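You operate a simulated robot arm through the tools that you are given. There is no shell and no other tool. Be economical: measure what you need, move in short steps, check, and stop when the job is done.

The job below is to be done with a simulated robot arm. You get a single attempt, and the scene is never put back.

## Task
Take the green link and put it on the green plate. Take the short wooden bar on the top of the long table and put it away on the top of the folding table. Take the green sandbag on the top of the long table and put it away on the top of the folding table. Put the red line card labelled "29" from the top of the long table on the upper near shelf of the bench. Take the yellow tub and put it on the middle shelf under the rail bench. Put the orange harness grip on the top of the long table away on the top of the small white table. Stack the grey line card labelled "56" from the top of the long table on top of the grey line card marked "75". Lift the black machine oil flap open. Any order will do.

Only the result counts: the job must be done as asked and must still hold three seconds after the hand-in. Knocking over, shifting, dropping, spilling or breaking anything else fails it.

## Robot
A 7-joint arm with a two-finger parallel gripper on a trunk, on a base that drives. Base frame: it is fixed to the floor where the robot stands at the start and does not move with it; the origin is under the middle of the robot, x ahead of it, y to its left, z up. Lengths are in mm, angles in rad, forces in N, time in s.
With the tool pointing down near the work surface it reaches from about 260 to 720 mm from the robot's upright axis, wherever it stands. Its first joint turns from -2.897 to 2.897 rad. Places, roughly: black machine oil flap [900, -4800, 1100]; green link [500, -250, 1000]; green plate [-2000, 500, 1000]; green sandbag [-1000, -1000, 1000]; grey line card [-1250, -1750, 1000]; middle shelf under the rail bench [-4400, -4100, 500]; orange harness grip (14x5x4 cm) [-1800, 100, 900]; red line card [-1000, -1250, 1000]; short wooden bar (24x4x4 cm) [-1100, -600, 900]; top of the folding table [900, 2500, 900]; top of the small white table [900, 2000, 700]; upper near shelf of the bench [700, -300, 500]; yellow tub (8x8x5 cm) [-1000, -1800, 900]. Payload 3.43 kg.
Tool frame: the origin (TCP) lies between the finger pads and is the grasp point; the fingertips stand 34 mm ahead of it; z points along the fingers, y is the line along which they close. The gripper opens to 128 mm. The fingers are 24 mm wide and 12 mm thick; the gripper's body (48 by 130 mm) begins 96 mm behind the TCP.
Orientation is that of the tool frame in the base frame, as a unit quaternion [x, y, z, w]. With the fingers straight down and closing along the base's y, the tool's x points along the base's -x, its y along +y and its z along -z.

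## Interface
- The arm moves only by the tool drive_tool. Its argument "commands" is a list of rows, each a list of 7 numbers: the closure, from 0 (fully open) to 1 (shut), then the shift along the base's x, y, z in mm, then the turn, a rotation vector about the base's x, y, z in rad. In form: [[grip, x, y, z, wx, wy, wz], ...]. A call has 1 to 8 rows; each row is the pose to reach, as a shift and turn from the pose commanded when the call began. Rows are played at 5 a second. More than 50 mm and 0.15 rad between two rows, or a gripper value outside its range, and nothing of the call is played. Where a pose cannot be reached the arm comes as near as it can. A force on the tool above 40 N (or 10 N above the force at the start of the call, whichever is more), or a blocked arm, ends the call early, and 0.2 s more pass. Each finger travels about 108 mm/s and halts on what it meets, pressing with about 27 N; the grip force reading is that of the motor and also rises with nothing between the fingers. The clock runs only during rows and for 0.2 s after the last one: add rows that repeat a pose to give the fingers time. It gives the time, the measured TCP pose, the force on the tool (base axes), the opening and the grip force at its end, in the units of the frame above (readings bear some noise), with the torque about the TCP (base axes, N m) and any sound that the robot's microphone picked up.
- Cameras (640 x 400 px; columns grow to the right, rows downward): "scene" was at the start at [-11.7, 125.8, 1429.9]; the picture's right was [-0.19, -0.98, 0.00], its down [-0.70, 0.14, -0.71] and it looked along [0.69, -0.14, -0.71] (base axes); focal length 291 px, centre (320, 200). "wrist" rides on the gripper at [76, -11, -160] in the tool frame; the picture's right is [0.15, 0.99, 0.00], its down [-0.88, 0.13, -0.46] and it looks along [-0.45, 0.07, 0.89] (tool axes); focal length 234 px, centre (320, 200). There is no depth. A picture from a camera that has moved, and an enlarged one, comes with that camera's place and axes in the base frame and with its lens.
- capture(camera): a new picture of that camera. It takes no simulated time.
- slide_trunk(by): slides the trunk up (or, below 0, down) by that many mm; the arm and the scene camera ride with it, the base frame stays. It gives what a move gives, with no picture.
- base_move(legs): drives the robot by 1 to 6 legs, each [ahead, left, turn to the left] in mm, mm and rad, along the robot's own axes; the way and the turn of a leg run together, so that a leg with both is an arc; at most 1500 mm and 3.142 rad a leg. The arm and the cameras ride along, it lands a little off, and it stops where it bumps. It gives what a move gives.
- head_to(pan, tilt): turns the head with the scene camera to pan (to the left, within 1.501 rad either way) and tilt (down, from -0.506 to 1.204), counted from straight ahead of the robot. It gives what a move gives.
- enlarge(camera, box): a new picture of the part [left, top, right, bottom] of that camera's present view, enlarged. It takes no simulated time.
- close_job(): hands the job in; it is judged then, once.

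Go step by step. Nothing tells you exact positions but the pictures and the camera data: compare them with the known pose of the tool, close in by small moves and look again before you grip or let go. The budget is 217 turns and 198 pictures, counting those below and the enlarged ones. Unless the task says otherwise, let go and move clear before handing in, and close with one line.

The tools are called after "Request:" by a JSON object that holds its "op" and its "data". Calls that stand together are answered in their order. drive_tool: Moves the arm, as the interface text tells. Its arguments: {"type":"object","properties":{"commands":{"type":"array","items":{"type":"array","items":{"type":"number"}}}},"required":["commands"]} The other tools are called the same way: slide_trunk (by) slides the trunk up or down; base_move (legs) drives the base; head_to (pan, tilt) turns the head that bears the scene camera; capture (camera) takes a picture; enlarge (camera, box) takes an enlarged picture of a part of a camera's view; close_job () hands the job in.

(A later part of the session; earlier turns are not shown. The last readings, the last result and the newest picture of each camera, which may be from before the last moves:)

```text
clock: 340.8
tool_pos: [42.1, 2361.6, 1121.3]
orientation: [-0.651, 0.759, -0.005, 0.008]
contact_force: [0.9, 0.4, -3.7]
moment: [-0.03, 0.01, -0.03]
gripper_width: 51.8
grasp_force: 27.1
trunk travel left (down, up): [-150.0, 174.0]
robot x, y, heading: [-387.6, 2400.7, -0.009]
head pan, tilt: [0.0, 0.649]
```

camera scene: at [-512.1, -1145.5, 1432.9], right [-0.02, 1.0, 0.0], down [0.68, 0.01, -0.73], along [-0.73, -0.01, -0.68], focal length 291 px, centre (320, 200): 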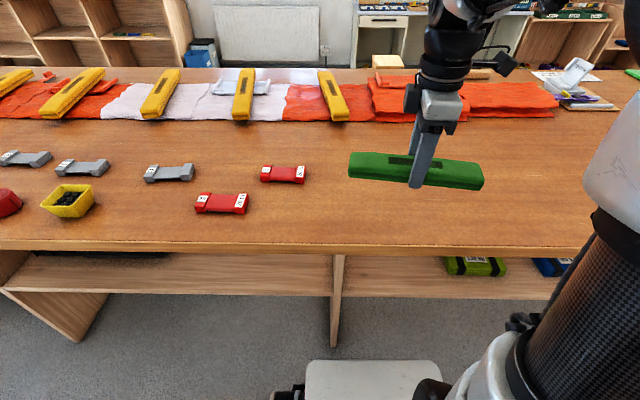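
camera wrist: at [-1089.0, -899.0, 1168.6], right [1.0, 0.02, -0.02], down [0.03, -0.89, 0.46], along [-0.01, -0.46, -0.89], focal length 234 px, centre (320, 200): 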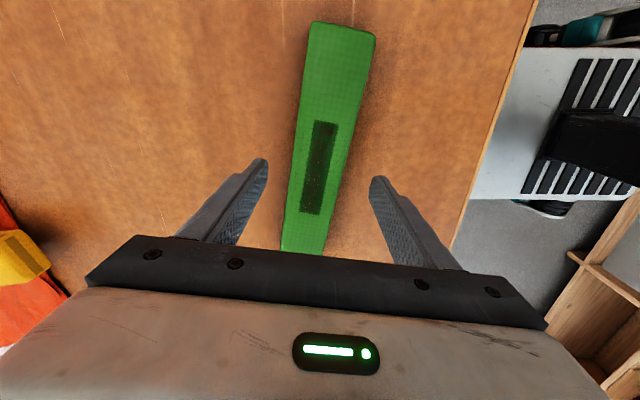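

Request:
{"op": "base_move", "data": {"legs": [[280, 0, 0.009]]}}

Request:
{"op": "drive_tool", "data": {"commands": [[1, 0, 0, 0, 0, 0, -0.15], [1, 0, 0, 0, 0, 0, -0.3], [1, 0, 0, 0, 0, 0, -0.45], [1, 0, 0, 0, 0, 0, -0.6], [1, 0, 0, 0, 0, 0, -0.75], [1, 0, 0, 0, 0, 0, -0.9], [1, 0, 0, 0, 0, 0, -1.05], [1, 0, 0, 0, 0, 0, -1.2]]}}

Request:
{"op": "drive_tool", "data": {"commands": [[1, 0, 15, 0, 0, 0, -0.1], [1, 20, 40, 0, 0, 0, -0.22], [1, 50, 60, 0, 0, 0, -0.22], [1, 85, 80, 0, 0, 0, -0.22], [1, 120, 80, 0, 0, 0, -0.22], [1, 120, 80, 0, 0, 0, -0.22]]}}

Request:
{"op": "capture", "data": {"camera": "scene"}}

Request:
{"op": "capture", "data": {"camera": "wrist"}}

```text
clock: 342.8
tool_pos: [320.3, 2365.3, 1121.4]
orientation: [-0.656, 0.755, -0.005, 0.008]
contact_force: [0.2, 0.5, -2.5]
moment: [-0.04, 0.04, 0.0]
gripper_width: 51.7
grasp_force: 26.9
trunk travel left (down, up): [-150.0, 174.0]
robot x, y, heading: [-107.8, 2397.4, 0.002]
head pan, tilt: [0.0, 0.649]
```

```text
clock: 344.6
tool_pos: [320.4, 2363.8, 1120.5]
orientation: [-0.113, 0.994, -0.009, 0.004]
contact_force: [0.4, -0.1, -4.4]
moment: [0.04, 0.01, -0.02]
gripper_width: 51.7
grasp_force: 27.3
trunk travel left (down, up): [-150.0, 174.0]
robot x, y, heading: [-108.9, 2398.2, 0.002]
head pan, tilt: [0.0, 0.649]
```

```text
clock: 346.0
tool_pos: [440.1, 2443.9, 1121.0]
orientation: [-0.004, 1.0, -0.009, 0.003]
contact_force: [-0.6, 0.6, -3.7]
moment: [0.0, 0.02, 0.01]
gripper_width: 51.6
grasp_force: 26.9
trunk travel left (down, up): [-150.0, 174.0]
robot x, y, heading: [-108.0, 2401.3, 0.001]
head pan, tilt: [0.0, 0.649]
```

```text
129 pictures are left
camera scene: at [-113.8, 2542.5, 1441.5], right [0.0, -1.0, 0.0], down [-0.6, 0.0, -0.8], along [0.8, 0.0, -0.6], focal length 291 px, centre (320, 200)
```

scene: 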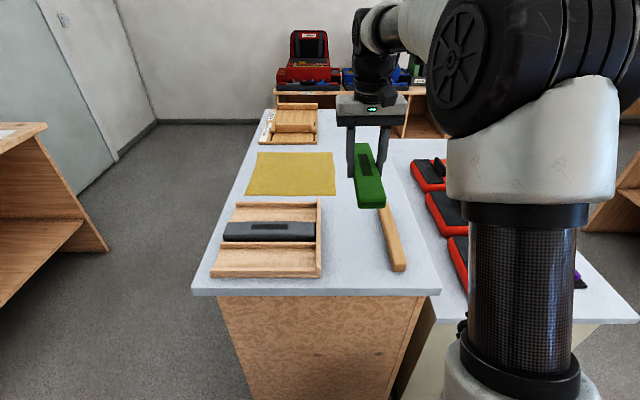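

```text
128 pictures are left
camera wrist: at [364.4, 2435.0, 1279.9], right [-0.15, 0.99, -0.02], down [0.88, 0.15, 0.46], along [0.46, 0.05, -0.89], focal length 234 px, centre (320, 200)
```

wrist: 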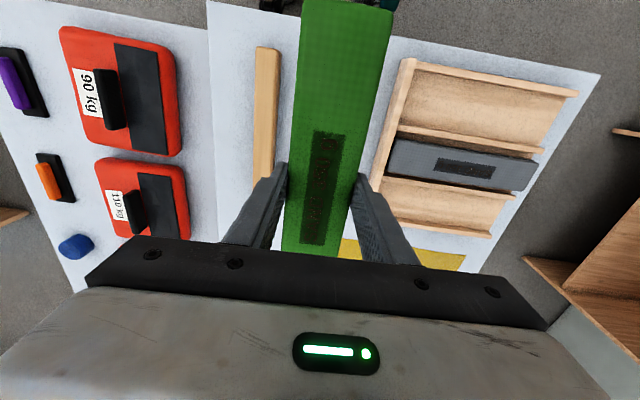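

Lowering the sandbag between the bar and the tray (y≈2457).

Request:
{"op": "drive_tool", "data": {"commands": [[1, 10, 14, -45, 0, 0, 0], [1, 10, 14, -90, 0, 0, 0], [1, 10, 14, -135, 0, 0, 0], [1, 10, 14, -165, 0, 0, 0], [1, 10, 14, -165, 0, 0, 0]]}}

Request:
{"op": "enlarge", "data": {"camera": "scene", "box": [200, 100, 480, 290]}}

Request:
{"op": "capture", "data": {"camera": "wrist"}}

```text
clock: 347.2
tool_pos: [449.5, 2459.6, 958.2]
orientation: [-0.004, 1.0, -0.009, 0.004]
contact_force: [-1.7, -0.6, -3.9]
moment: [-0.03, -0.01, -0.01]
gripper_width: 51.9
grasp_force: 27.3
trunk travel left (down, up): [-150.0, 174.0]
robot x, y, heading: [-112.8, 2400.8, -0.001]
head pan, tilt: [0.0, 0.649]
```

```text
2.11 times, centred on (340, 195) of scene
camera zoom: at [-113.9, 2542.6, 1441.5], right [0.0, -1.0, 0.0], down [-0.6, 0.0, -0.8], along [0.8, 0.0, -0.6], focal length 612 px, centre (278, 210)
```

zoom: 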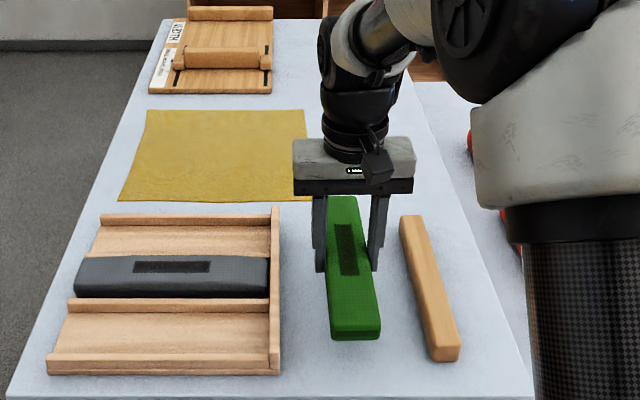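

```text
126 pictures are left
camera wrist: at [373.0, 2450.4, 1116.3], right [-0.15, 0.99, -0.02], down [0.88, 0.15, 0.46], along [0.46, 0.05, -0.89], focal length 234 px, centre (320, 200)
```

wrist: 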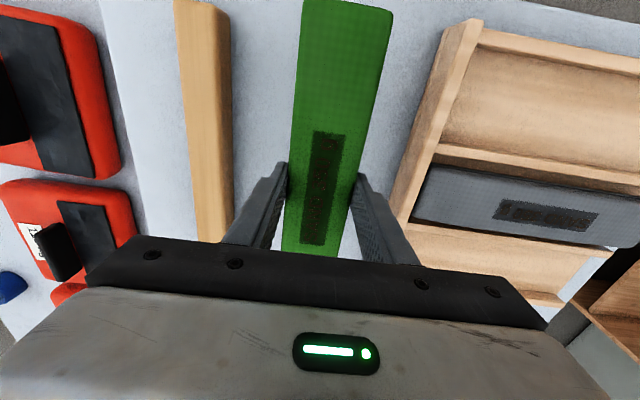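

Request:
{"op": "drive_tool", "data": {"commands": [[1, 0, -2, -20, 0, 0, 0], [1, 0, -2, -30, 0, 0, 0], [1, 0, -2, -36, 0, 0, 0], [1, 0, -2, -41, 0, 0, 0], [1, 0, -2, -46, 0, 0, 0], [1, 0, -2, -51, 0, 0, 0], [1, 0, -2, -56, 0, 0, 0]]}}

```text
clock: 348.6
tool_pos: [450.4, 2457.3, 914.8]
orientation: [-0.004, 1.0, -0.008, 0.006]
contact_force: [-7.6, -0.7, 20.4]
moment: [0.53, 1.19, 0.26]
gripper_width: 51.9
grasp_force: 27.2
trunk travel left (down, up): [-150.0, 174.0]
robot x, y, heading: [-111.9, 2403.7, -0.003]
head pan, tilt: [0.0, 0.649]
stopped in row 6: the force on the tool passed its limit at 45 N (the readings are from after the stop); the commanded pose is now the measured one
```

Request:
{"op": "drive_tool", "data": {"commands": [[0.8, 0, 0, 3, 0, 0, 0], [0.5, 0, 0, 3, 0, 0, 0], [0.42, 0, 0, 3, 0, 0, 0], [0.42, 0, 0, 40, 0, 0, 0], [0.42, 0, 0, 85, 0, 0, 0], [0.42, 0, 0, 130, 0, 0, 0], [0.42, -40, 0, 160, 0, 0, 0], [0.42, -40, 0, 170, 0, 0, 0]]}}

Request:
{"op": "enlarge", "data": {"camera": "scene", "box": [200, 100, 480, 290]}}

```text
clock: 350.4
tool_pos: [412.3, 2458.1, 1080.7]
orientation: [-0.005, 1.0, -0.01, 0.007]
contact_force: [-0.2, 0.2, 0.0]
moment: [0.02, 0.02, 0.02]
gripper_width: 74.3
grasp_force: 0.1
trunk travel left (down, up): [-150.0, 174.0]
robot x, y, heading: [-109.5, 2399.9, 0.002]
head pan, tilt: [0.0, 0.649]
```

```text
2.11 times, centred on (340, 195) of scene
camera zoom: at [-114.7, 2542.5, 1441.5], right [0.0, -1.0, 0.0], down [-0.6, 0.0, -0.8], along [0.8, 0.0, -0.6], focal length 612 px, centre (278, 210)
```

zoom: 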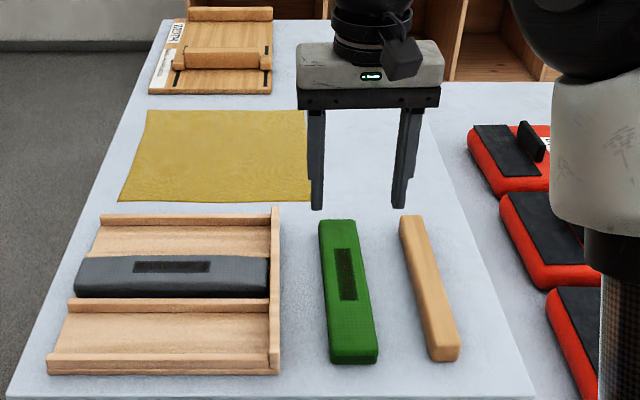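

Sandbag placed. Now back to the cards on the long table.

Request:
{"op": "base_move", "data": {"legs": [[-130, 0, 0], [0, 0, 3.13], [0, 1500, 0], [0, 1500, 0], [0, 720, 0]]}}

Request:
{"op": "head_to", "data": {"pan": 0.0, "tilt": 0.75}}

Request:
{"op": "base_move", "data": {"legs": [[230, 0, 0]]}}

Request:
{"op": "capture", "data": {"camera": "scene"}}

```text
clock: 394.2
tool_pos: [-595.4, -1372.5, 1081.4]
orientation: [0.999, 0.03, -0.008, -0.009]
contact_force: [0.2, 0.0, -0.1]
moment: [0.01, 0.03, -0.01]
gripper_width: 74.3
grasp_force: 0.1
trunk travel left (down, up): [-150.0, 174.0]
robot x, y, heading: [-79.4, -1291.6, -3.09]
head pan, tilt: [0.0, 0.649]
```

```text
clock: 394.9
tool_pos: [-596.4, -1373.2, 1080.9]
orientation: [1.0, 0.029, -0.007, -0.009]
contact_force: [-1.0, 0.5, 0.0]
moment: [0.01, 0.0, 0.0]
gripper_width: 74.2
grasp_force: 0.0
trunk travel left (down, up): [-150.0, 174.0]
robot x, y, heading: [-77.1, -1289.9, -3.089]
head pan, tilt: [0.0, 0.75]
```

```text
clock: 396.6
tool_pos: [-822.0, -1382.5, 1080.9]
orientation: [1.0, 0.028, -0.007, -0.008]
contact_force: [0.2, 0.4, -0.4]
moment: [-0.02, -0.01, 0.0]
gripper_width: 74.2
grasp_force: 0.0
trunk travel left (down, up): [-150.0, 174.0]
robot x, y, heading: [-301.4, -1304.1, -3.09]
head pan, tilt: [0.0, 0.75]
```

```text
124 pictures are left
camera scene: at [-290.5, -1440.4, 1432.9], right [-0.05, 1.0, 0.0], down [0.68, 0.03, -0.73], along [-0.73, -0.04, -0.68], focal length 291 px, centre (320, 200)
```

scene: 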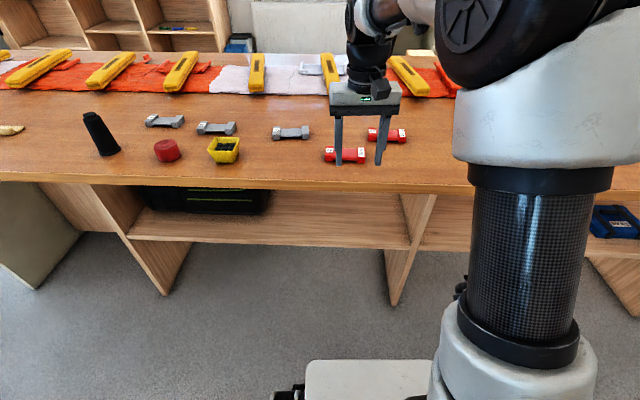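

Request:
{"op": "base_move", "data": {"legs": [[220, 0, -0.05]]}}

Request:
{"op": "capture", "data": {"camera": "scene"}}

Request:
{"op": "enlarge", "data": {"camera": "scene", "box": [160, 110, 480, 310]}}

Request:
{"op": "enlarge", "data": {"camera": "scene", "box": [0, 110, 320, 310]}}

```text
clock: 398.3
tool_pos: [-1044.4, -1363.5, 1081.2]
orientation: [1.0, 0.002, -0.007, -0.009]
contact_force: [0.7, 0.2, -0.3]
moment: [0.0, 0.02, -0.01]
gripper_width: 74.3
grasp_force: 0.0
trunk travel left (down, up): [-150.0, 174.0]
robot x, y, heading: [-523.0, -1308.8, 3.138]
head pan, tilt: [0.0, 0.75]
```

```text
123 pictures are left
camera scene: at [-516.2, -1445.9, 1432.9], right [0.0, 1.0, 0.0], down [0.68, 0.0, -0.73], along [-0.73, 0.0, -0.68], focal length 291 px, centre (320, 200)
```

scene: 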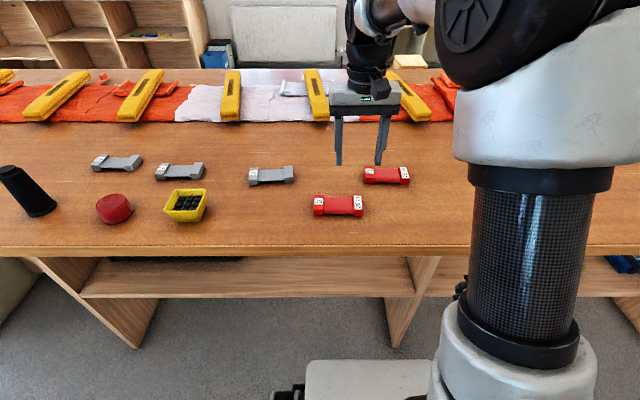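

```text
2.00 times, centred on (320, 210) of scene
camera zoom: at [-516.2, -1445.9, 1432.9], right [0.0, 1.0, 0.0], down [0.68, 0.0, -0.73], along [-0.73, 0.0, -0.68], focal length 581 px, centre (320, 180)
```

zoom: 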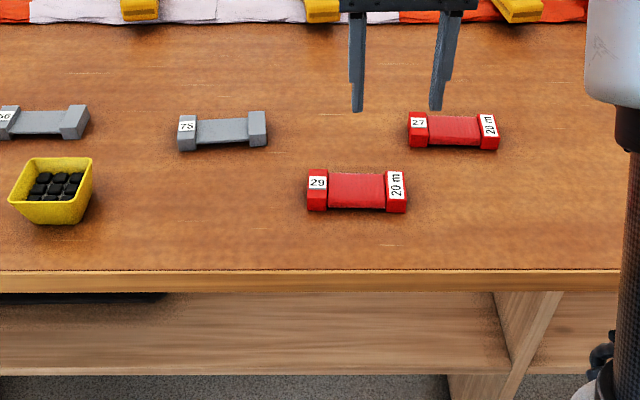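

```text
2.00 times, centred on (160, 210) of scene
camera zoom: at [-516.2, -1445.9, 1432.9], right [0.0, 1.0, 0.0], down [0.68, 0.0, -0.73], along [-0.73, 0.0, -0.68], focal length 581 px, centre (640, 180)
```

zoom: 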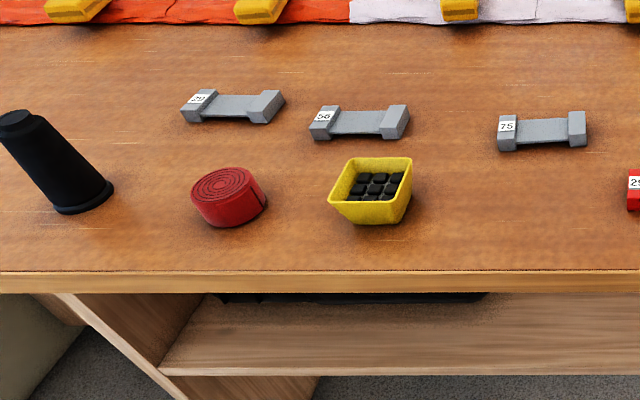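

Red "29" is the nearer red card; grey "56" is the middle grey one, "75" to its right; the tub holds black cubes. I'll do the stacking first: rotate the gripper and shift south.

Request:
{"op": "drive_tool", "data": {"commands": [[0.4, 0, 0, 0, 0, 0, 0.15], [0.4, 0, 0, 0, 0, 0, 0.3], [0.4, 0, 0, 0, 0, 0, 0.45], [0.4, 0, 0, 0, 0, 0, 0.6], [0.4, 0, 0, 0, 0, 0, 0.75], [0.4, 0, 0, 0, 0, 0, 0.9], [0.4, 0, 0, 0, 0, 0, 1.05], [0.4, 0, 0, 0, 0, 0, 1.2]]}}

Request:
{"op": "drive_tool", "data": {"commands": [[0.4, 0, 0, 0, 0, 0, 0.13], [0.4, 0, 0, 0, 0, 0, 0.25], [0.4, 0, 0, 0, 0, 0, 0.37]]}}

Request:
{"op": "base_move", "data": {"legs": [[20, 420, 0]]}}

Request:
{"op": "capture", "data": {"camera": "scene"}}

Request:
{"op": "capture", "data": {"camera": "wrist"}}

```text
clock: 400.1
tool_pos: [-1043.9, -1361.0, 1080.2]
orientation: [0.823, 0.568, -0.011, -0.003]
contact_force: [-0.5, 0.5, -0.2]
moment: [-0.04, 0.0, 0.0]
gripper_width: 76.5
grasp_force: 0.0
trunk travel left (down, up): [-150.0, 174.0]
robot x, y, heading: [-521.2, -1307.0, 3.142]
head pan, tilt: [0.0, 0.75]
```

```text
clock: 400.9
tool_pos: [-1043.7, -1361.9, 1082.0]
orientation: [0.705, 0.709, -0.011, -0.002]
contact_force: [0.5, 0.5, -0.8]
moment: [-0.05, 0.0, -0.04]
gripper_width: 76.7
grasp_force: 0.0
trunk travel left (down, up): [-150.0, 174.0]
robot x, y, heading: [-521.3, -1306.0, 3.14]
head pan, tilt: [0.0, 0.75]
```

```text
clock: 405.4
tool_pos: [-1065.7, -1770.6, 1081.5]
orientation: [0.707, 0.708, -0.011, -0.001]
contact_force: [-0.3, -0.2, -0.5]
moment: [-0.02, -0.01, -0.05]
gripper_width: 77.1
grasp_force: 0.1
trunk travel left (down, up): [-150.0, 174.0]
robot x, y, heading: [-541.5, -1716.2, 3.138]
head pan, tilt: [0.0, 0.75]
```

```text
120 pictures are left
camera scene: at [-538.4, -1856.2, 1432.9], right [0.01, 1.0, 0.0], down [0.68, 0.0, -0.73], along [-0.73, 0.0, -0.68], focal length 291 px, centre (320, 200)
```

scene: 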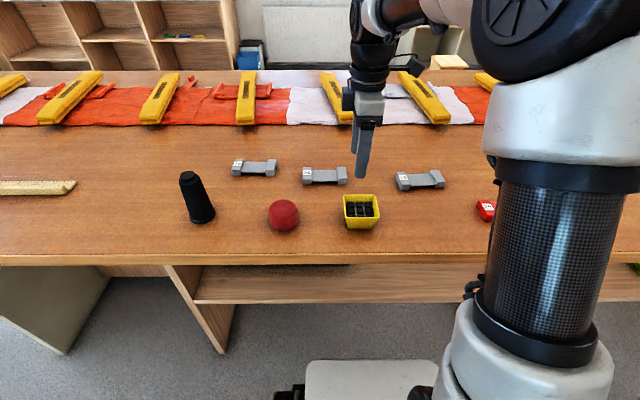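

```text
119 pictures are left
camera wrist: at [-1074.3, -1691.4, 1240.2], right [0.99, 0.15, -0.02], down [0.14, -0.87, 0.47], along [0.05, -0.46, -0.89], focal length 234 px, centre (320, 200)
```

wrist: 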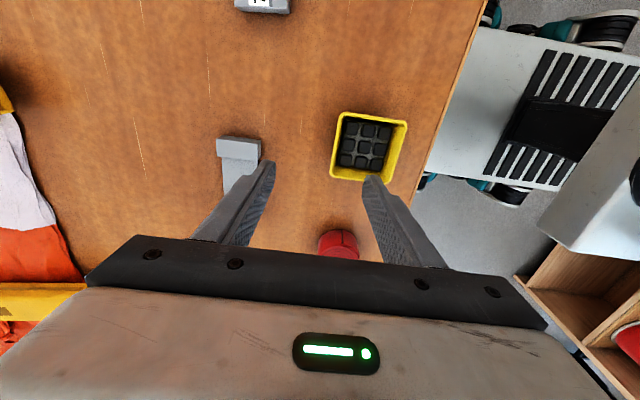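

Request:
{"op": "drive_tool", "data": {"commands": [[0.4, -32, -23, 0, 0, 0, 0], [0.4, -64, -46, 0, 0, 0, 0], [0.4, -97, -70, 0, 0, 0, 0], [0.4, -97, -70, -40, 0, 0, 0], [0.4, -97, -70, -60, 0, 0, 0], [0.4, -97, -70, -60, 0, 0, 0]]}}

Request:
{"op": "capture", "data": {"camera": "wrist"}}

Request:
{"op": "enlarge", "data": {"camera": "scene", "box": [260, 120, 460, 245]}}

```text
clock: 406.8
tool_pos: [-1163.6, -1839.9, 1022.8]
orientation: [0.706, 0.708, -0.011, -0.001]
contact_force: [-0.4, -1.1, -0.4]
moment: [0.04, 0.03, -0.04]
gripper_width: 76.8
grasp_force: 0.1
trunk travel left (down, up): [-150.0, 174.0]
robot x, y, heading: [-542.8, -1717.8, 3.139]
head pan, tilt: [0.0, 0.75]
```

```text
118 pictures are left
camera wrist: at [-1171.2, -1761.9, 1181.6], right [0.99, 0.15, -0.02], down [0.14, -0.87, 0.46], along [0.05, -0.46, -0.89], focal length 234 px, centre (320, 200)
```

wrist: 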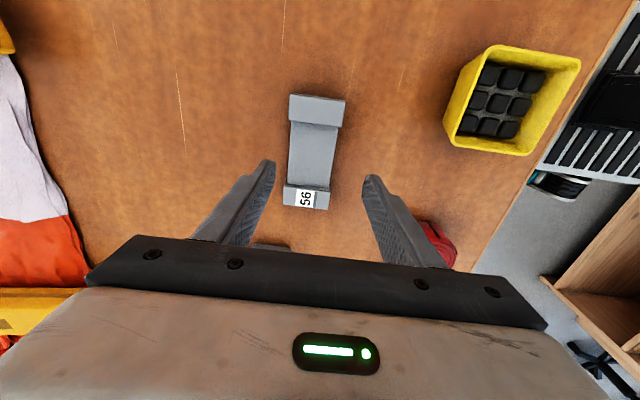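

```text
3.20 times, centred on (360, 182) of scene
camera zoom: at [-538.5, -1856.2, 1432.9], right [0.01, 1.0, 0.0], down [0.68, 0.0, -0.73], along [-0.73, 0.0, -0.68], focal length 930 px, centre (192, 256)
```

zoom: 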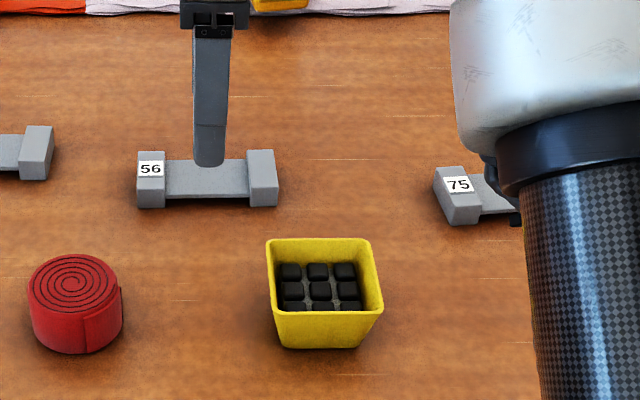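

Card 56 is centred at about [-1173, -1840], along y. Gripping its middle.

Request:
{"op": "drive_tool", "data": {"commands": [[0.4, -9, 0, -35, 0, 0, 0], [0.4, -9, 0, -70, 0, 0, 0], [0.7, -9, 0, -70, 0, 0, 0], [0.9, -9, 0, -70, 0, 0, 0], [1, -9, 0, -70, 0, 0, 0], [1, -9, 0, -70, 0, 0, 0]]}}

Request:
{"op": "drive_tool", "data": {"commands": [[1, 0, 0, 20, 0, 0, 0], [1, 0, 0, 60, 0, 0, 0], [1, 0, 0, 100, 0, 0, 0]]}}

Request:
{"op": "capture", "data": {"camera": "wrist"}}

Request:
{"op": "enlarge", "data": {"camera": "scene", "box": [260, 90, 460, 215]}}

```text
clock: 408.2
tool_pos: [-1169.6, -1840.2, 953.5]
orientation: [0.707, 0.707, -0.012, -0.001]
contact_force: [14.8, -1.3, 26.4]
moment: [0.21, -1.35, -0.25]
gripper_width: 48.6
grasp_force: 26.8
trunk travel left (down, up): [-150.0, 174.0]
robot x, y, heading: [-544.4, -1721.3, 3.137]
head pan, tilt: [0.0, 0.75]
```

```text
clock: 409.0
tool_pos: [-1174.3, -1839.2, 1052.4]
orientation: [0.707, 0.708, -0.011, -0.001]
contact_force: [0.1, -0.8, 0.7]
moment: [0.02, -0.01, 0.01]
gripper_width: 48.0
grasp_force: 27.4
trunk travel left (down, up): [-150.0, 174.0]
robot x, y, heading: [-542.4, -1717.4, 3.141]
head pan, tilt: [0.0, 0.75]
```

```text
116 pictures are left
camera wrist: at [-1182.0, -1760.3, 1210.8], right [0.99, 0.15, -0.02], down [0.14, -0.87, 0.46], along [0.05, -0.46, -0.89], focal length 234 px, centre (320, 200)
```

wrist: 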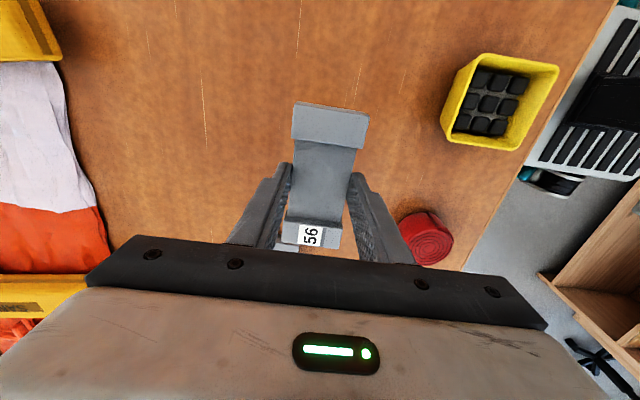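

```text
3.20 times, centred on (360, 152) of scene
camera zoom: at [-538.6, -1856.2, 1432.8], right [0.01, 1.0, 0.0], down [0.68, 0.0, -0.73], along [-0.73, 0.0, -0.68], focal length 930 px, centre (192, 352)
```

zoom: 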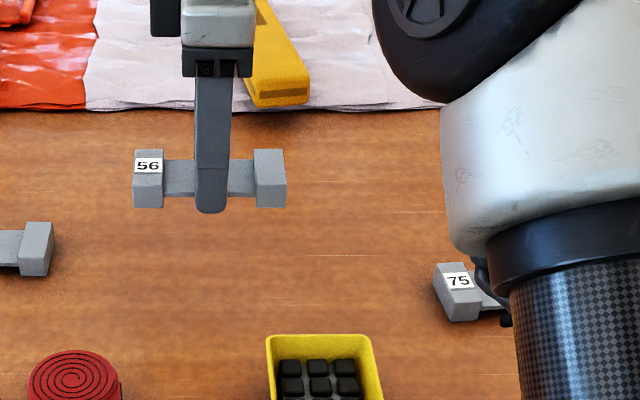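

Card 56 is held. Moving over towards card 75.

Request:
{"op": "drive_tool", "data": {"commands": [[1, 5, 45, 30, 0, 0, 0], [1, 10, 92, 40, 0, 0, 0], [1, 15, 138, 40, 0, 0, 0], [1, 20, 184, 40, 0, 0, 0], [1, 25, 225, 40, 0, 0, 0], [1, 29, 255, 40, 0, 0, 0], [1, 29, 255, 40, 0, 0, 0]]}}

Request:
{"op": "capture", "data": {"camera": "wrist"}}

Request:
{"op": "capture", "data": {"camera": "scene"}}

```text
refused: row 1 steps farther than a row can; nothing moved
```

```text
114 pictures are left
camera wrist: at [-1182.0, -1760.3, 1210.8], right [0.99, 0.15, -0.02], down [0.14, -0.87, 0.46], along [0.05, -0.46, -0.89], focal length 234 px, centre (320, 200)
```

wrist: 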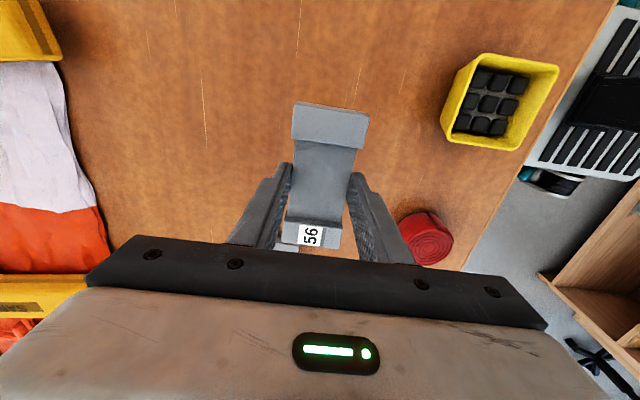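

```text
113 pictures are left
camera scene: at [-538.6, -1856.2, 1432.8], right [0.01, 1.0, 0.0], down [0.68, 0.0, -0.73], along [-0.73, 0.0, -0.68], focal length 291 px, centre (320, 200)
```

scene: 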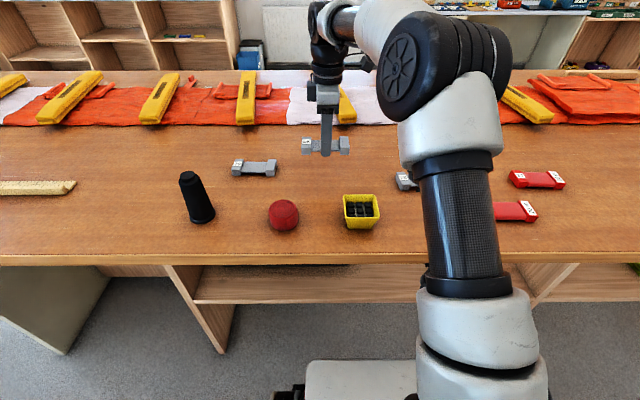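

Request:
{"op": "drive_tool", "data": {"commands": [[1, 4, 38, 20, 0, 0, 0], [1, 9, 82, 35, 0, 0, 0], [1, 14, 126, 40, 0, 0, 0], [1, 19, 170, 40, 0, 0, 0], [1, 24, 215, 40, 0, 0, 0], [1, 29, 255, 40, 0, 0, 0], [1, 29, 255, 40, 0, 0, 0]]}}

Request:
{"op": "capture", "data": {"camera": "wrist"}}

Request:
{"op": "capture", "data": {"camera": "scene"}}

```text
clock: 410.6
tool_pos: [-1140.4, -1582.7, 1090.6]
orientation: [0.707, 0.707, -0.011, -0.001]
contact_force: [-0.8, 0.0, -0.9]
moment: [0.0, 0.01, -0.03]
gripper_width: 47.7
grasp_force: 27.1
trunk travel left (down, up): [-150.0, 174.0]
robot x, y, heading: [-547.0, -1717.4, 3.135]
head pan, tilt: [0.0, 0.75]
```

```text
112 pictures are left
camera wrist: at [-1148.7, -1504.9, 1248.3], right [0.99, 0.15, -0.02], down [0.14, -0.87, 0.47], along [0.05, -0.46, -0.88], focal length 234 px, centre (320, 200)
```

wrist: 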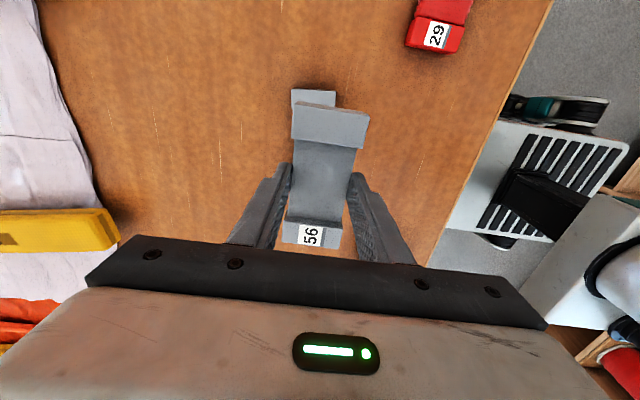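

```text
111 pictures are left
camera scene: at [-538.5, -1856.0, 1432.9], right [0.01, 1.0, 0.0], down [0.68, 0.0, -0.73], along [-0.73, 0.0, -0.68], focal length 291 px, centre (320, 200)
```

scene: 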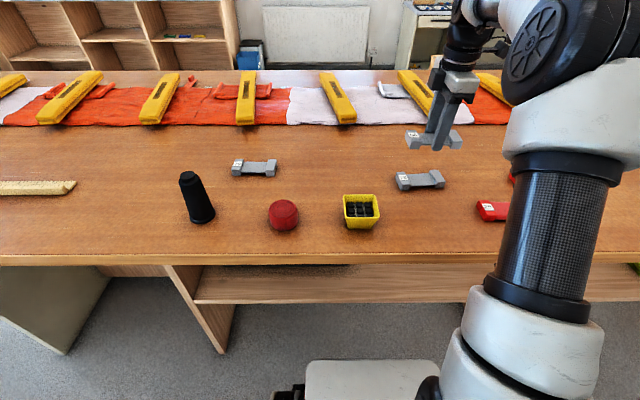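

Request:
{"op": "enlarge", "data": {"camera": "wrist", "box": [240, 60, 420, 260]}}

Request:
{"op": "enlarge", "data": {"camera": "scene", "box": [340, 90, 500, 230]}}

```text
2.00 times, centred on (330, 160) of wrist
camera zoom: at [-1148.7, -1504.9, 1248.3], right [0.99, 0.15, -0.02], down [0.14, -0.87, 0.47], along [0.05, -0.46, -0.88], focal length 468 px, centre (300, 280)
```

zoom: 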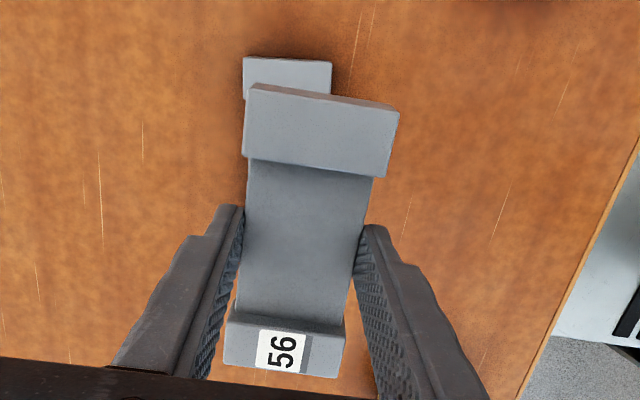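

```text
2.86 times, centred on (420, 160) of scene
camera zoom: at [-538.5, -1856.0, 1432.9], right [0.01, 1.0, 0.0], down [0.68, 0.0, -0.73], along [-0.73, 0.0, -0.68], focal length 830 px, centre (34, 314)
```

zoom: 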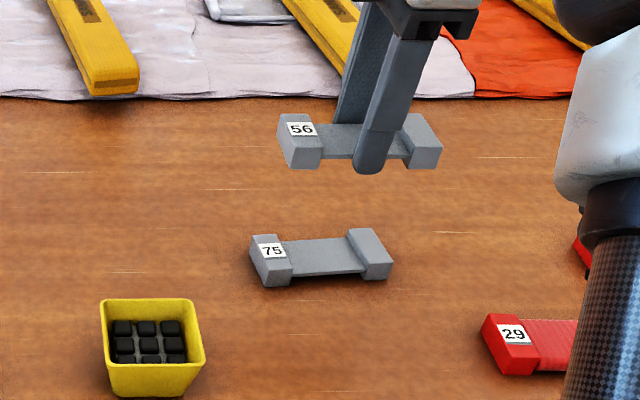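

Card 75 is at about [-1158, -1581], rotated about +0.09 rad relative to the held card. Aligning and lowering partway.

Request:
{"op": "drive_tool", "data": {"commands": [[1, -10, 1, 0, 0, 0, 0.05], [1, -17, 2, 0, 0, 0, 0.09], [1, -17, 2, -40, 0, 0, 0.09], [1, -17, 2, -75, 0, 0, 0.09], [1, -17, 2, -75, 0, 0, 0.09]]}}

Request:
{"op": "enlarge", "data": {"camera": "wrist", "box": [240, 60, 420, 260]}}

Request:
{"op": "enlarge", "data": {"camera": "scene", "box": [340, 90, 500, 230]}}

```text
clock: 411.8
tool_pos: [-1158.4, -1582.5, 1018.3]
orientation: [0.674, 0.738, -0.011, 0.0]
contact_force: [0.2, -0.1, -1.1]
moment: [0.01, 0.0, 0.01]
gripper_width: 48.1
grasp_force: 26.6
trunk travel left (down, up): [-150.0, 174.0]
robot x, y, heading: [-544.3, -1714.6, 3.139]
head pan, tilt: [0.0, 0.75]
```

```text
2.00 times, centred on (330, 160) of wrist
camera zoom: at [-1174.6, -1505.2, 1176.9], right [0.97, 0.24, -0.02], down [0.22, -0.86, 0.47], along [0.09, -0.46, -0.89], focal length 468 px, centre (300, 280)
```

zoom: 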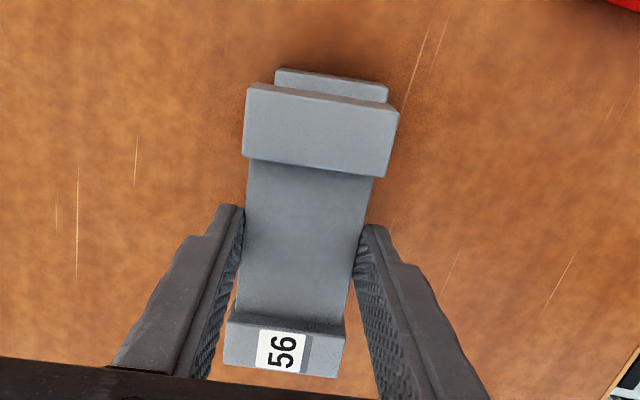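

```text
2.86 times, centred on (420, 160) of scene
camera zoom: at [-538.6, -1856.1, 1432.9], right [0.01, 1.0, 0.0], down [0.68, 0.0, -0.73], along [-0.73, 0.0, -0.68], focal length 830 px, centre (34, 314)
```

zoom: 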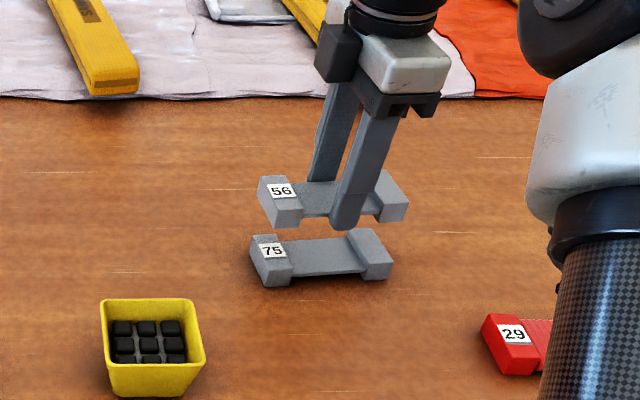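

Request:
{"op": "drive_tool", "data": {"commands": [[1, 1, 2, -12, 0, 0, 0.02], [1, 1, 2, -18, 0, 0, 0.02], [1, 1, 2, -22, 0, 0, 0.02], [1, 1, 2, -26, 0, 0, 0.02], [1, 1, 2, -26, 0, 0, 0.02]]}}

Request:
{"op": "enlarge", "data": {"camera": "scene", "box": [390, 130, 500, 210]}}

```text
clock: 413.0
tool_pos: [-1158.3, -1580.2, 991.9]
orientation: [0.667, 0.745, -0.011, -0.001]
contact_force: [0.0, 0.3, -0.4]
moment: [0.01, -0.03, 0.02]
gripper_width: 48.1
grasp_force: 26.9
trunk travel left (down, up): [-150.0, 174.0]
robot x, y, heading: [-542.4, -1719.2, 3.138]
head pan, tilt: [0.0, 0.75]
```

```text
5.00 times, centred on (445, 170) of scene
camera zoom: at [-538.5, -1856.2, 1432.9], right [0.01, 1.0, 0.0], down [0.68, 0.0, -0.73], along [-0.73, 0.0, -0.68], focal length 1453 px, centre (-305, 350)
```

zoom: 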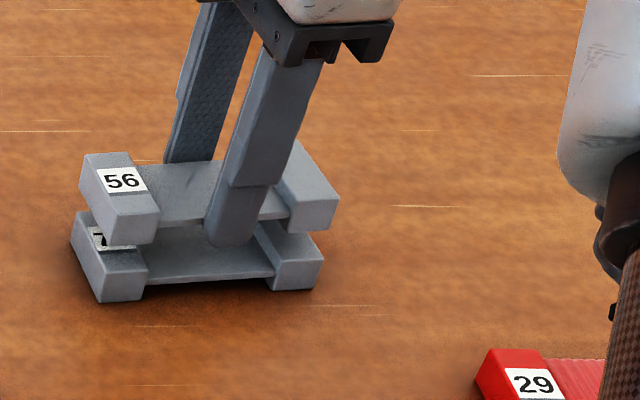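

Request:
{"op": "drive_tool", "data": {"commands": [[1, 0, -4, 0, 0, 0, 0], [1, 0, -4, -3, 0, 0, 0], [1, 0, -4, -6, 0, 0, 0], [1, 0, -4, -9, 0, 0, 0], [1, 0, -4, -12, 0, 0, 0], [1, 0, -4, -15, 0, 0, 0]]}}

Request:
{"op": "enlarge", "data": {"camera": "scene", "box": [390, 130, 500, 210]}}

```text
clock: 414.4
tool_pos: [-1158.5, -1585.0, 977.8]
orientation: [0.667, 0.745, -0.012, -0.002]
contact_force: [0.7, 1.2, 3.6]
moment: [-0.15, -0.14, 0.0]
gripper_width: 48.1
grasp_force: 27.2
trunk travel left (down, up): [-150.0, 174.0]
robot x, y, heading: [-542.9, -1718.0, 3.135]
head pan, tilt: [0.0, 0.75]
```

```text
5.00 times, centred on (445, 170) of scene
camera zoom: at [-538.1, -1856.2, 1433.0], right [0.01, 1.0, 0.0], down [0.68, 0.0, -0.73], along [-0.73, 0.0, -0.68], focal length 1453 px, centre (-305, 350)
```

zoom: 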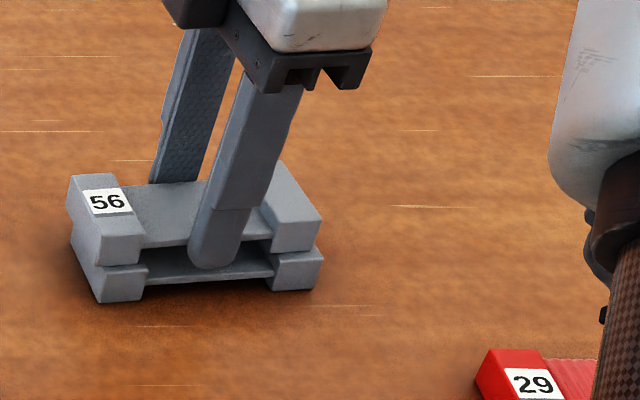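

Contact made and the stack is aligned. Releasing with a small opening and lifting.

Request:
{"op": "drive_tool", "data": {"commands": [[0.85, 0, 0, 0, 0, 0, 0], [0.5, 0, 0, 0, 0, 0, 0], [0.45, 0, 0, 0, 0, 0, 0], [0.45, 0, 0, 30, 0, 0, 0], [0.45, 0, 0, 75, 0, 0, 0], [0.45, 0, 0, 115, 0, 0, 0]]}}

Request:
{"op": "enlarge", "data": {"camera": "scene", "box": [390, 130, 500, 210]}}

```text
clock: 415.8
tool_pos: [-1160.8, -1586.0, 1091.6]
orientation: [0.667, 0.745, -0.011, -0.001]
contact_force: [-0.6, -0.8, -0.9]
moment: [0.02, 0.0, 0.02]
gripper_width: 70.3
grasp_force: 0.1
trunk travel left (down, up): [-150.0, 174.0]
robot x, y, heading: [-545.6, -1719.4, 3.138]
head pan, tilt: [0.0, 0.75]
```

```text
5.00 times, centred on (445, 170) of scene
camera zoom: at [-538.5, -1856.2, 1432.9], right [0.01, 1.0, 0.0], down [0.68, 0.0, -0.73], along [-0.73, 0.0, -0.68], focal length 1453 px, centre (-305, 350)
```

zoom: 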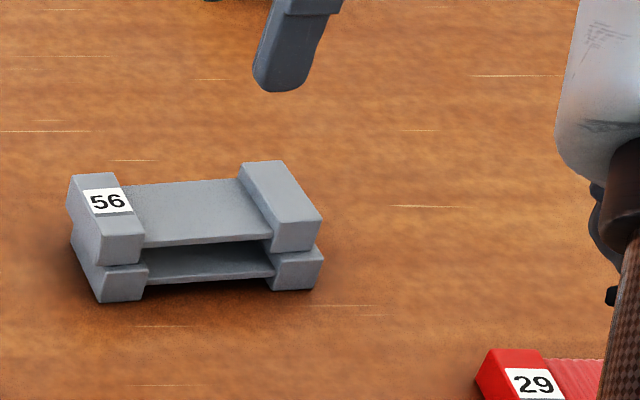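

Stack is done. Now for the red card "29".

Request:
{"op": "base_move", "data": {"legs": [[0, -250, 0]]}}

Request:
{"op": "drive_tool", "data": {"commands": [[0.45, 40, -15, 0, 0, 0, -0.05], [0.45, 80, -30, 0, 0, 0, -0.1], [0.45, 120, -45, 0, 0, 0, -0.11], [0.45, 125, -60, -20, 0, 0, -0.11], [0.45, 125, -60, -20, 0, 0, -0.11]]}}

Request:
{"op": "capture", "data": {"camera": "scene"}}

Request:
{"op": "capture", "data": {"camera": "wrist"}}

```text
clock: 418.8
tool_pos: [-1158.9, -1334.8, 1091.9]
orientation: [0.666, 0.746, -0.011, 0.0]
contact_force: [-0.5, 0.1, 0.1]
moment: [0.02, 0.0, 0.02]
gripper_width: 70.3
grasp_force: 0.1
trunk travel left (down, up): [-150.0, 174.0]
robot x, y, heading: [-541.8, -1468.3, 3.14]
head pan, tilt: [0.0, 0.75]
```

```text
clock: 420.0
tool_pos: [-1035.1, -1396.5, 1071.4]
orientation: [0.706, 0.708, -0.011, -0.001]
contact_force: [-0.6, 0.6, -0.6]
moment: [0.01, 0.01, 0.02]
gripper_width: 70.6
grasp_force: 0.2
trunk travel left (down, up): [-150.0, 174.0]
robot x, y, heading: [-540.2, -1466.1, 3.141]
head pan, tilt: [0.0, 0.75]
```

```text
103 pictures are left
camera scene: at [-537.0, -1605.0, 1432.9], right [0.0, 1.0, 0.0], down [0.68, 0.0, -0.73], along [-0.73, 0.0, -0.68], focal length 291 px, centre (320, 200)
```

scene: 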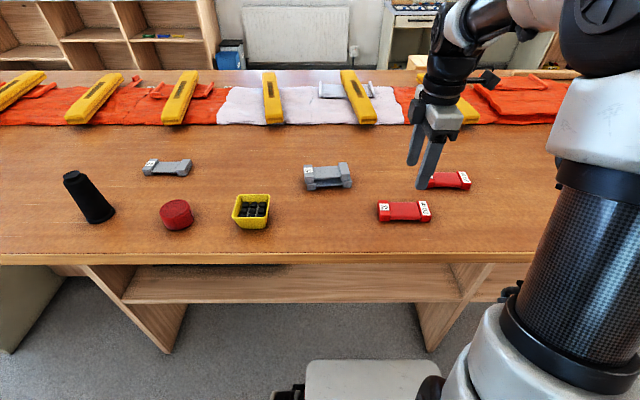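

```text
102 pictures are left
camera wrist: at [-1043.2, -1317.0, 1229.3], right [0.99, 0.15, -0.02], down [0.14, -0.87, 0.47], along [0.05, -0.46, -0.89], focal length 234 px, centre (320, 200)
```

wrist: 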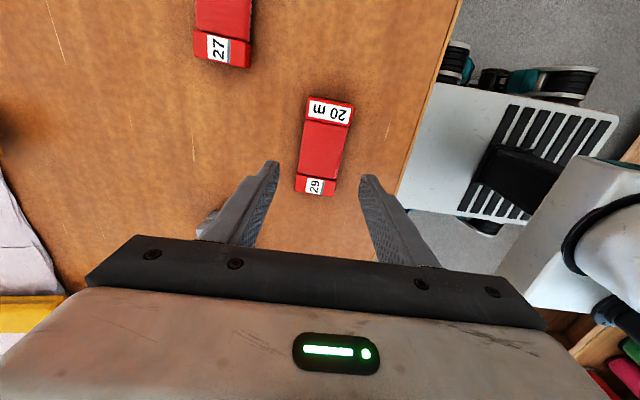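

Red card 29 is centred at about [-1034, -1399], right under the hand. Descending and gripping.

Request:
{"op": "drive_tool", "data": {"commands": [[0.45, 1, -2, -45, 0, 0, -0.03], [0.45, 1, -2, -85, 0, 0, -0.03], [0.45, 1, -2, -113, 0, 0, -0.03], [0.7, 1, -2, -113, 0, 0, -0.03], [0.9, 1, -2, -113, 0, 0, -0.03], [1, 1, -2, -113, 0, 0, -0.03], [1, 1, -2, -113, 0, 0, -0.03]]}}

Request:
{"op": "drive_tool", "data": {"commands": [[1, 0, 0, 20, 0, 0, 0], [1, 0, 0, 60, 0, 0, 0], [1, 0, 0, 100, 0, 0, 0], [1, 0, 0, 140, 0, 0, 0]]}}

Request:
{"op": "capture", "data": {"camera": "scene"}}

```text
clock: 421.6
tool_pos: [-1032.6, -1398.8, 957.3]
orientation: [0.716, 0.698, -0.012, -0.001]
contact_force: [-0.2, -1.0, -0.1]
moment: [0.02, -0.04, 0.01]
gripper_width: 53.2
grasp_force: 27.4
trunk travel left (down, up): [-150.0, 174.0]
robot x, y, heading: [-544.6, -1467.8, 3.136]
head pan, tilt: [0.0, 0.75]
```

```text
clock: 422.6
tool_pos: [-1035.7, -1398.0, 1098.9]
orientation: [0.716, 0.698, -0.011, -0.002]
contact_force: [-0.3, -0.1, -0.6]
moment: [0.02, 0.01, 0.01]
gripper_width: 53.1
grasp_force: 26.9
trunk travel left (down, up): [-150.0, 174.0]
robot x, y, heading: [-545.3, -1464.0, 3.137]
head pan, tilt: [0.0, 0.75]
```

```text
101 pictures are left
camera scene: at [-537.0, -1605.0, 1432.9], right [0.0, 1.0, 0.0], down [0.68, 0.0, -0.73], along [-0.73, 0.0, -0.68], focal length 291 px, centre (320, 200)
```

scene: 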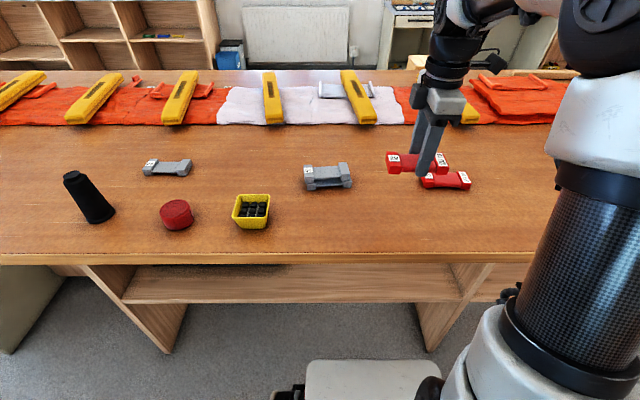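

Card 29 is held. Driving to the bench and looking at its shelves.

Request:
{"op": "base_move", "data": {"legs": [[-330, 0, 0], [0, -1165, 0], [0, 0, 3.14]]}}

Request:
{"op": "head_to", "data": {"pan": 0.0, "tilt": 0.8}}

Request:
{"op": "capture", "data": {"camera": "scene"}}

```text
clock: 443.3
tool_pos: [285.8, -391.4, 1098.1]
orientation: [-0.687, 0.726, -0.001, 0.01]
contact_force: [0.6, -0.4, -0.8]
moment: [-0.01, -0.02, 0.0]
gripper_width: 53.0
grasp_force: 27.0
trunk travel left (down, up): [-150.0, 174.0]
robot x, y, heading: [-205.2, -308.8, -0.031]
head pan, tilt: [0.0, 0.75]
```

```text
clock: 443.9
tool_pos: [286.8, -391.2, 1097.4]
orientation: [-0.687, 0.727, -0.001, 0.011]
contact_force: [-0.1, 0.7, -0.4]
moment: [0.01, 0.0, -0.02]
gripper_width: 53.2
grasp_force: 27.1
trunk travel left (down, up): [-150.0, 174.0]
robot x, y, heading: [-202.4, -311.2, -0.035]
head pan, tilt: [0.0, 0.799]
```

```text
100 pictures are left
camera scene: at [-211.1, -167.5, 1428.9], right [-0.03, -1.0, 0.0], down [-0.72, 0.02, -0.7], along [0.7, -0.02, -0.72], focal length 291 px, centre (320, 200)
```

scene: 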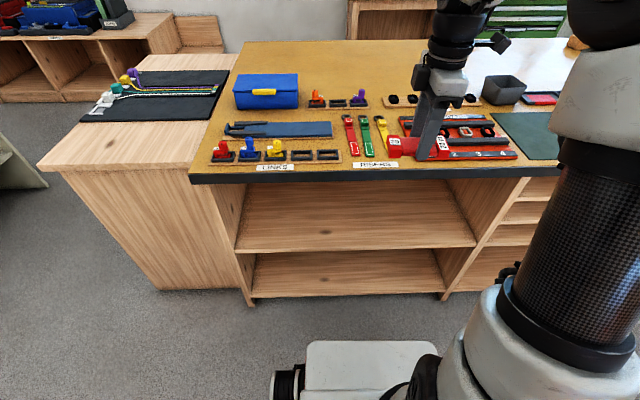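

The shelf needs a tilted approach under the bench top, so the card must be re-gripped: fingers across its width with the tool tilted 45°. I'll set it down on the free spot of the long table where the bar was, and re-grasp.

Request:
{"op": "base_move", "data": {"legs": [[0, 0, 3.14], [0, 330, 0.03], [330, 0, 0]]}}

Request:
{"op": "capture", "data": {"camera": "scene"}}

Request:
{"op": "capture", "data": {"camera": "wrist"}}

```text
clock: 456.9
tool_pos: [-1040.0, -542.0, 1097.6]
orientation: [0.727, 0.686, -0.011, -0.002]
contact_force: [0.0, 0.4, -0.1]
moment: [0.0, -0.01, -0.01]
gripper_width: 53.2
grasp_force: 26.8
trunk travel left (down, up): [-150.0, 174.0]
robot x, y, heading: [-546.6, -622.8, 3.109]
head pan, tilt: [0.0, 0.799]
```

```text
99 pictures are left
camera scene: at [-545.2, -763.2, 1428.9], right [0.03, 1.0, 0.0], down [0.72, -0.02, -0.7], along [-0.7, 0.02, -0.72], focal length 291 px, centre (320, 200)
```

scene: 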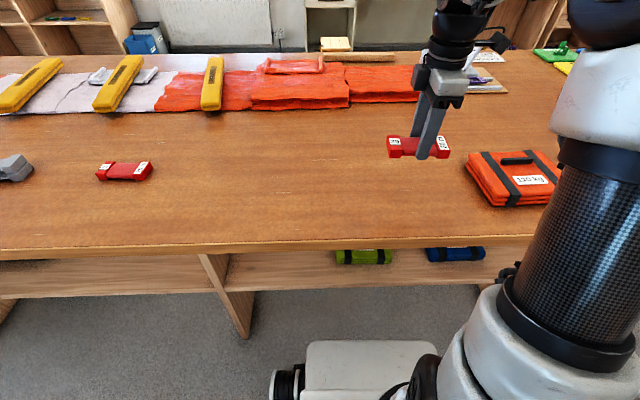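

```text
98 pictures are left
camera wrist: at [-1043.8, -462.7, 1256.4], right [1.0, 0.09, -0.02], down [0.09, -0.88, 0.47], along [0.02, -0.46, -0.89], focal length 234 px, centre (320, 200)
```

wrist: 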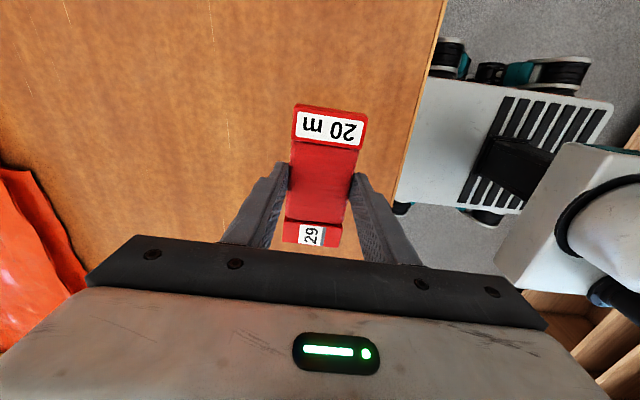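

Request:
{"op": "drive_tool", "data": {"commands": [[1, -5, -12, 0, 0, 0, -0.15], [1, -10, -24, 0, 0, 0, -0.3], [1, -15, -36, 0, 0, 0, -0.45], [1, -20, -48, 0, 0, 0, -0.6], [1, -25, -60, 0, 0, 0, -0.75], [1, -30, -72, 0, 0, 0, -0.9], [1, -35, -84, 0, 0, 0, -1.05], [1, -40, -98, 0, 0, 0, -1.2]]}}

Request:
{"op": "drive_tool", "data": {"commands": [[1, 0, 0, 0, 0, 0, -0.15], [1, 0, 0, -20, 0, 0, -0.3], [1, 0, 0, -60, 0, 0, -0.31], [1, 0, 0, -100, 0, 0, -0.31], [1, 0, 0, -125, 0, 0, -0.31], [1, 0, 0, -125, 0, 0, -0.31]]}}

Request:
{"op": "drive_tool", "data": {"commands": [[1, 0, 0, -6, 0, 0, 0], [1, 0, 0, -10, 0, 0, 0], [1, 0, 0, -13, 0, 0, 0], [1, 0, 0, -16, 0, 0, 0], [1, 0, 0, -16, 0, 0, 0]]}}

Request:
{"op": "enlarge", "data": {"camera": "scene", "box": [280, 80, 480, 205]}}

```text
clock: 458.7
tool_pos: [-1079.9, -640.1, 1097.5]
orientation: [0.988, 0.156, -0.008, -0.008]
contact_force: [-0.4, 0.5, -1.4]
moment: [0.02, 0.02, 0.0]
gripper_width: 53.3
grasp_force: 27.2
trunk travel left (down, up): [-150.0, 174.0]
robot x, y, heading: [-551.1, -623.5, 3.107]
head pan, tilt: [0.0, 0.799]
```

```text
clock: 460.1
tool_pos: [-1078.1, -639.6, 972.4]
orientation: [1.0, 0.002, -0.008, -0.009]
contact_force: [-0.8, -0.1, -1.1]
moment: [0.02, 0.0, 0.0]
gripper_width: 52.8
grasp_force: 27.4
trunk travel left (down, up): [-150.0, 174.0]
robot x, y, heading: [-548.6, -623.4, 3.109]
head pan, tilt: [0.0, 0.799]
```

```text
clock: 461.3
tool_pos: [-1078.6, -640.7, 958.5]
orientation: [1.0, 0.002, -0.007, -0.009]
contact_force: [-0.2, 0.0, 5.2]
moment: [-0.2, -0.19, 0.01]
gripper_width: 53.4
grasp_force: 27.5
trunk travel left (down, up): [-150.0, 174.0]
robot x, y, heading: [-553.2, -626.1, 3.107]
head pan, tilt: [0.0, 0.799]
```

```text
3.20 times, centred on (380, 142) of scene
camera zoom: at [-544.7, -763.2, 1429.0], right [0.03, 1.0, 0.0], down [0.72, -0.02, -0.7], along [-0.7, 0.02, -0.72], focal length 930 px, centre (128, 384)
```

zoom: 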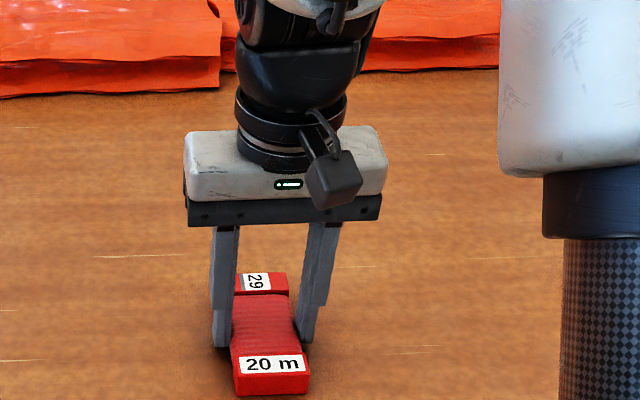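

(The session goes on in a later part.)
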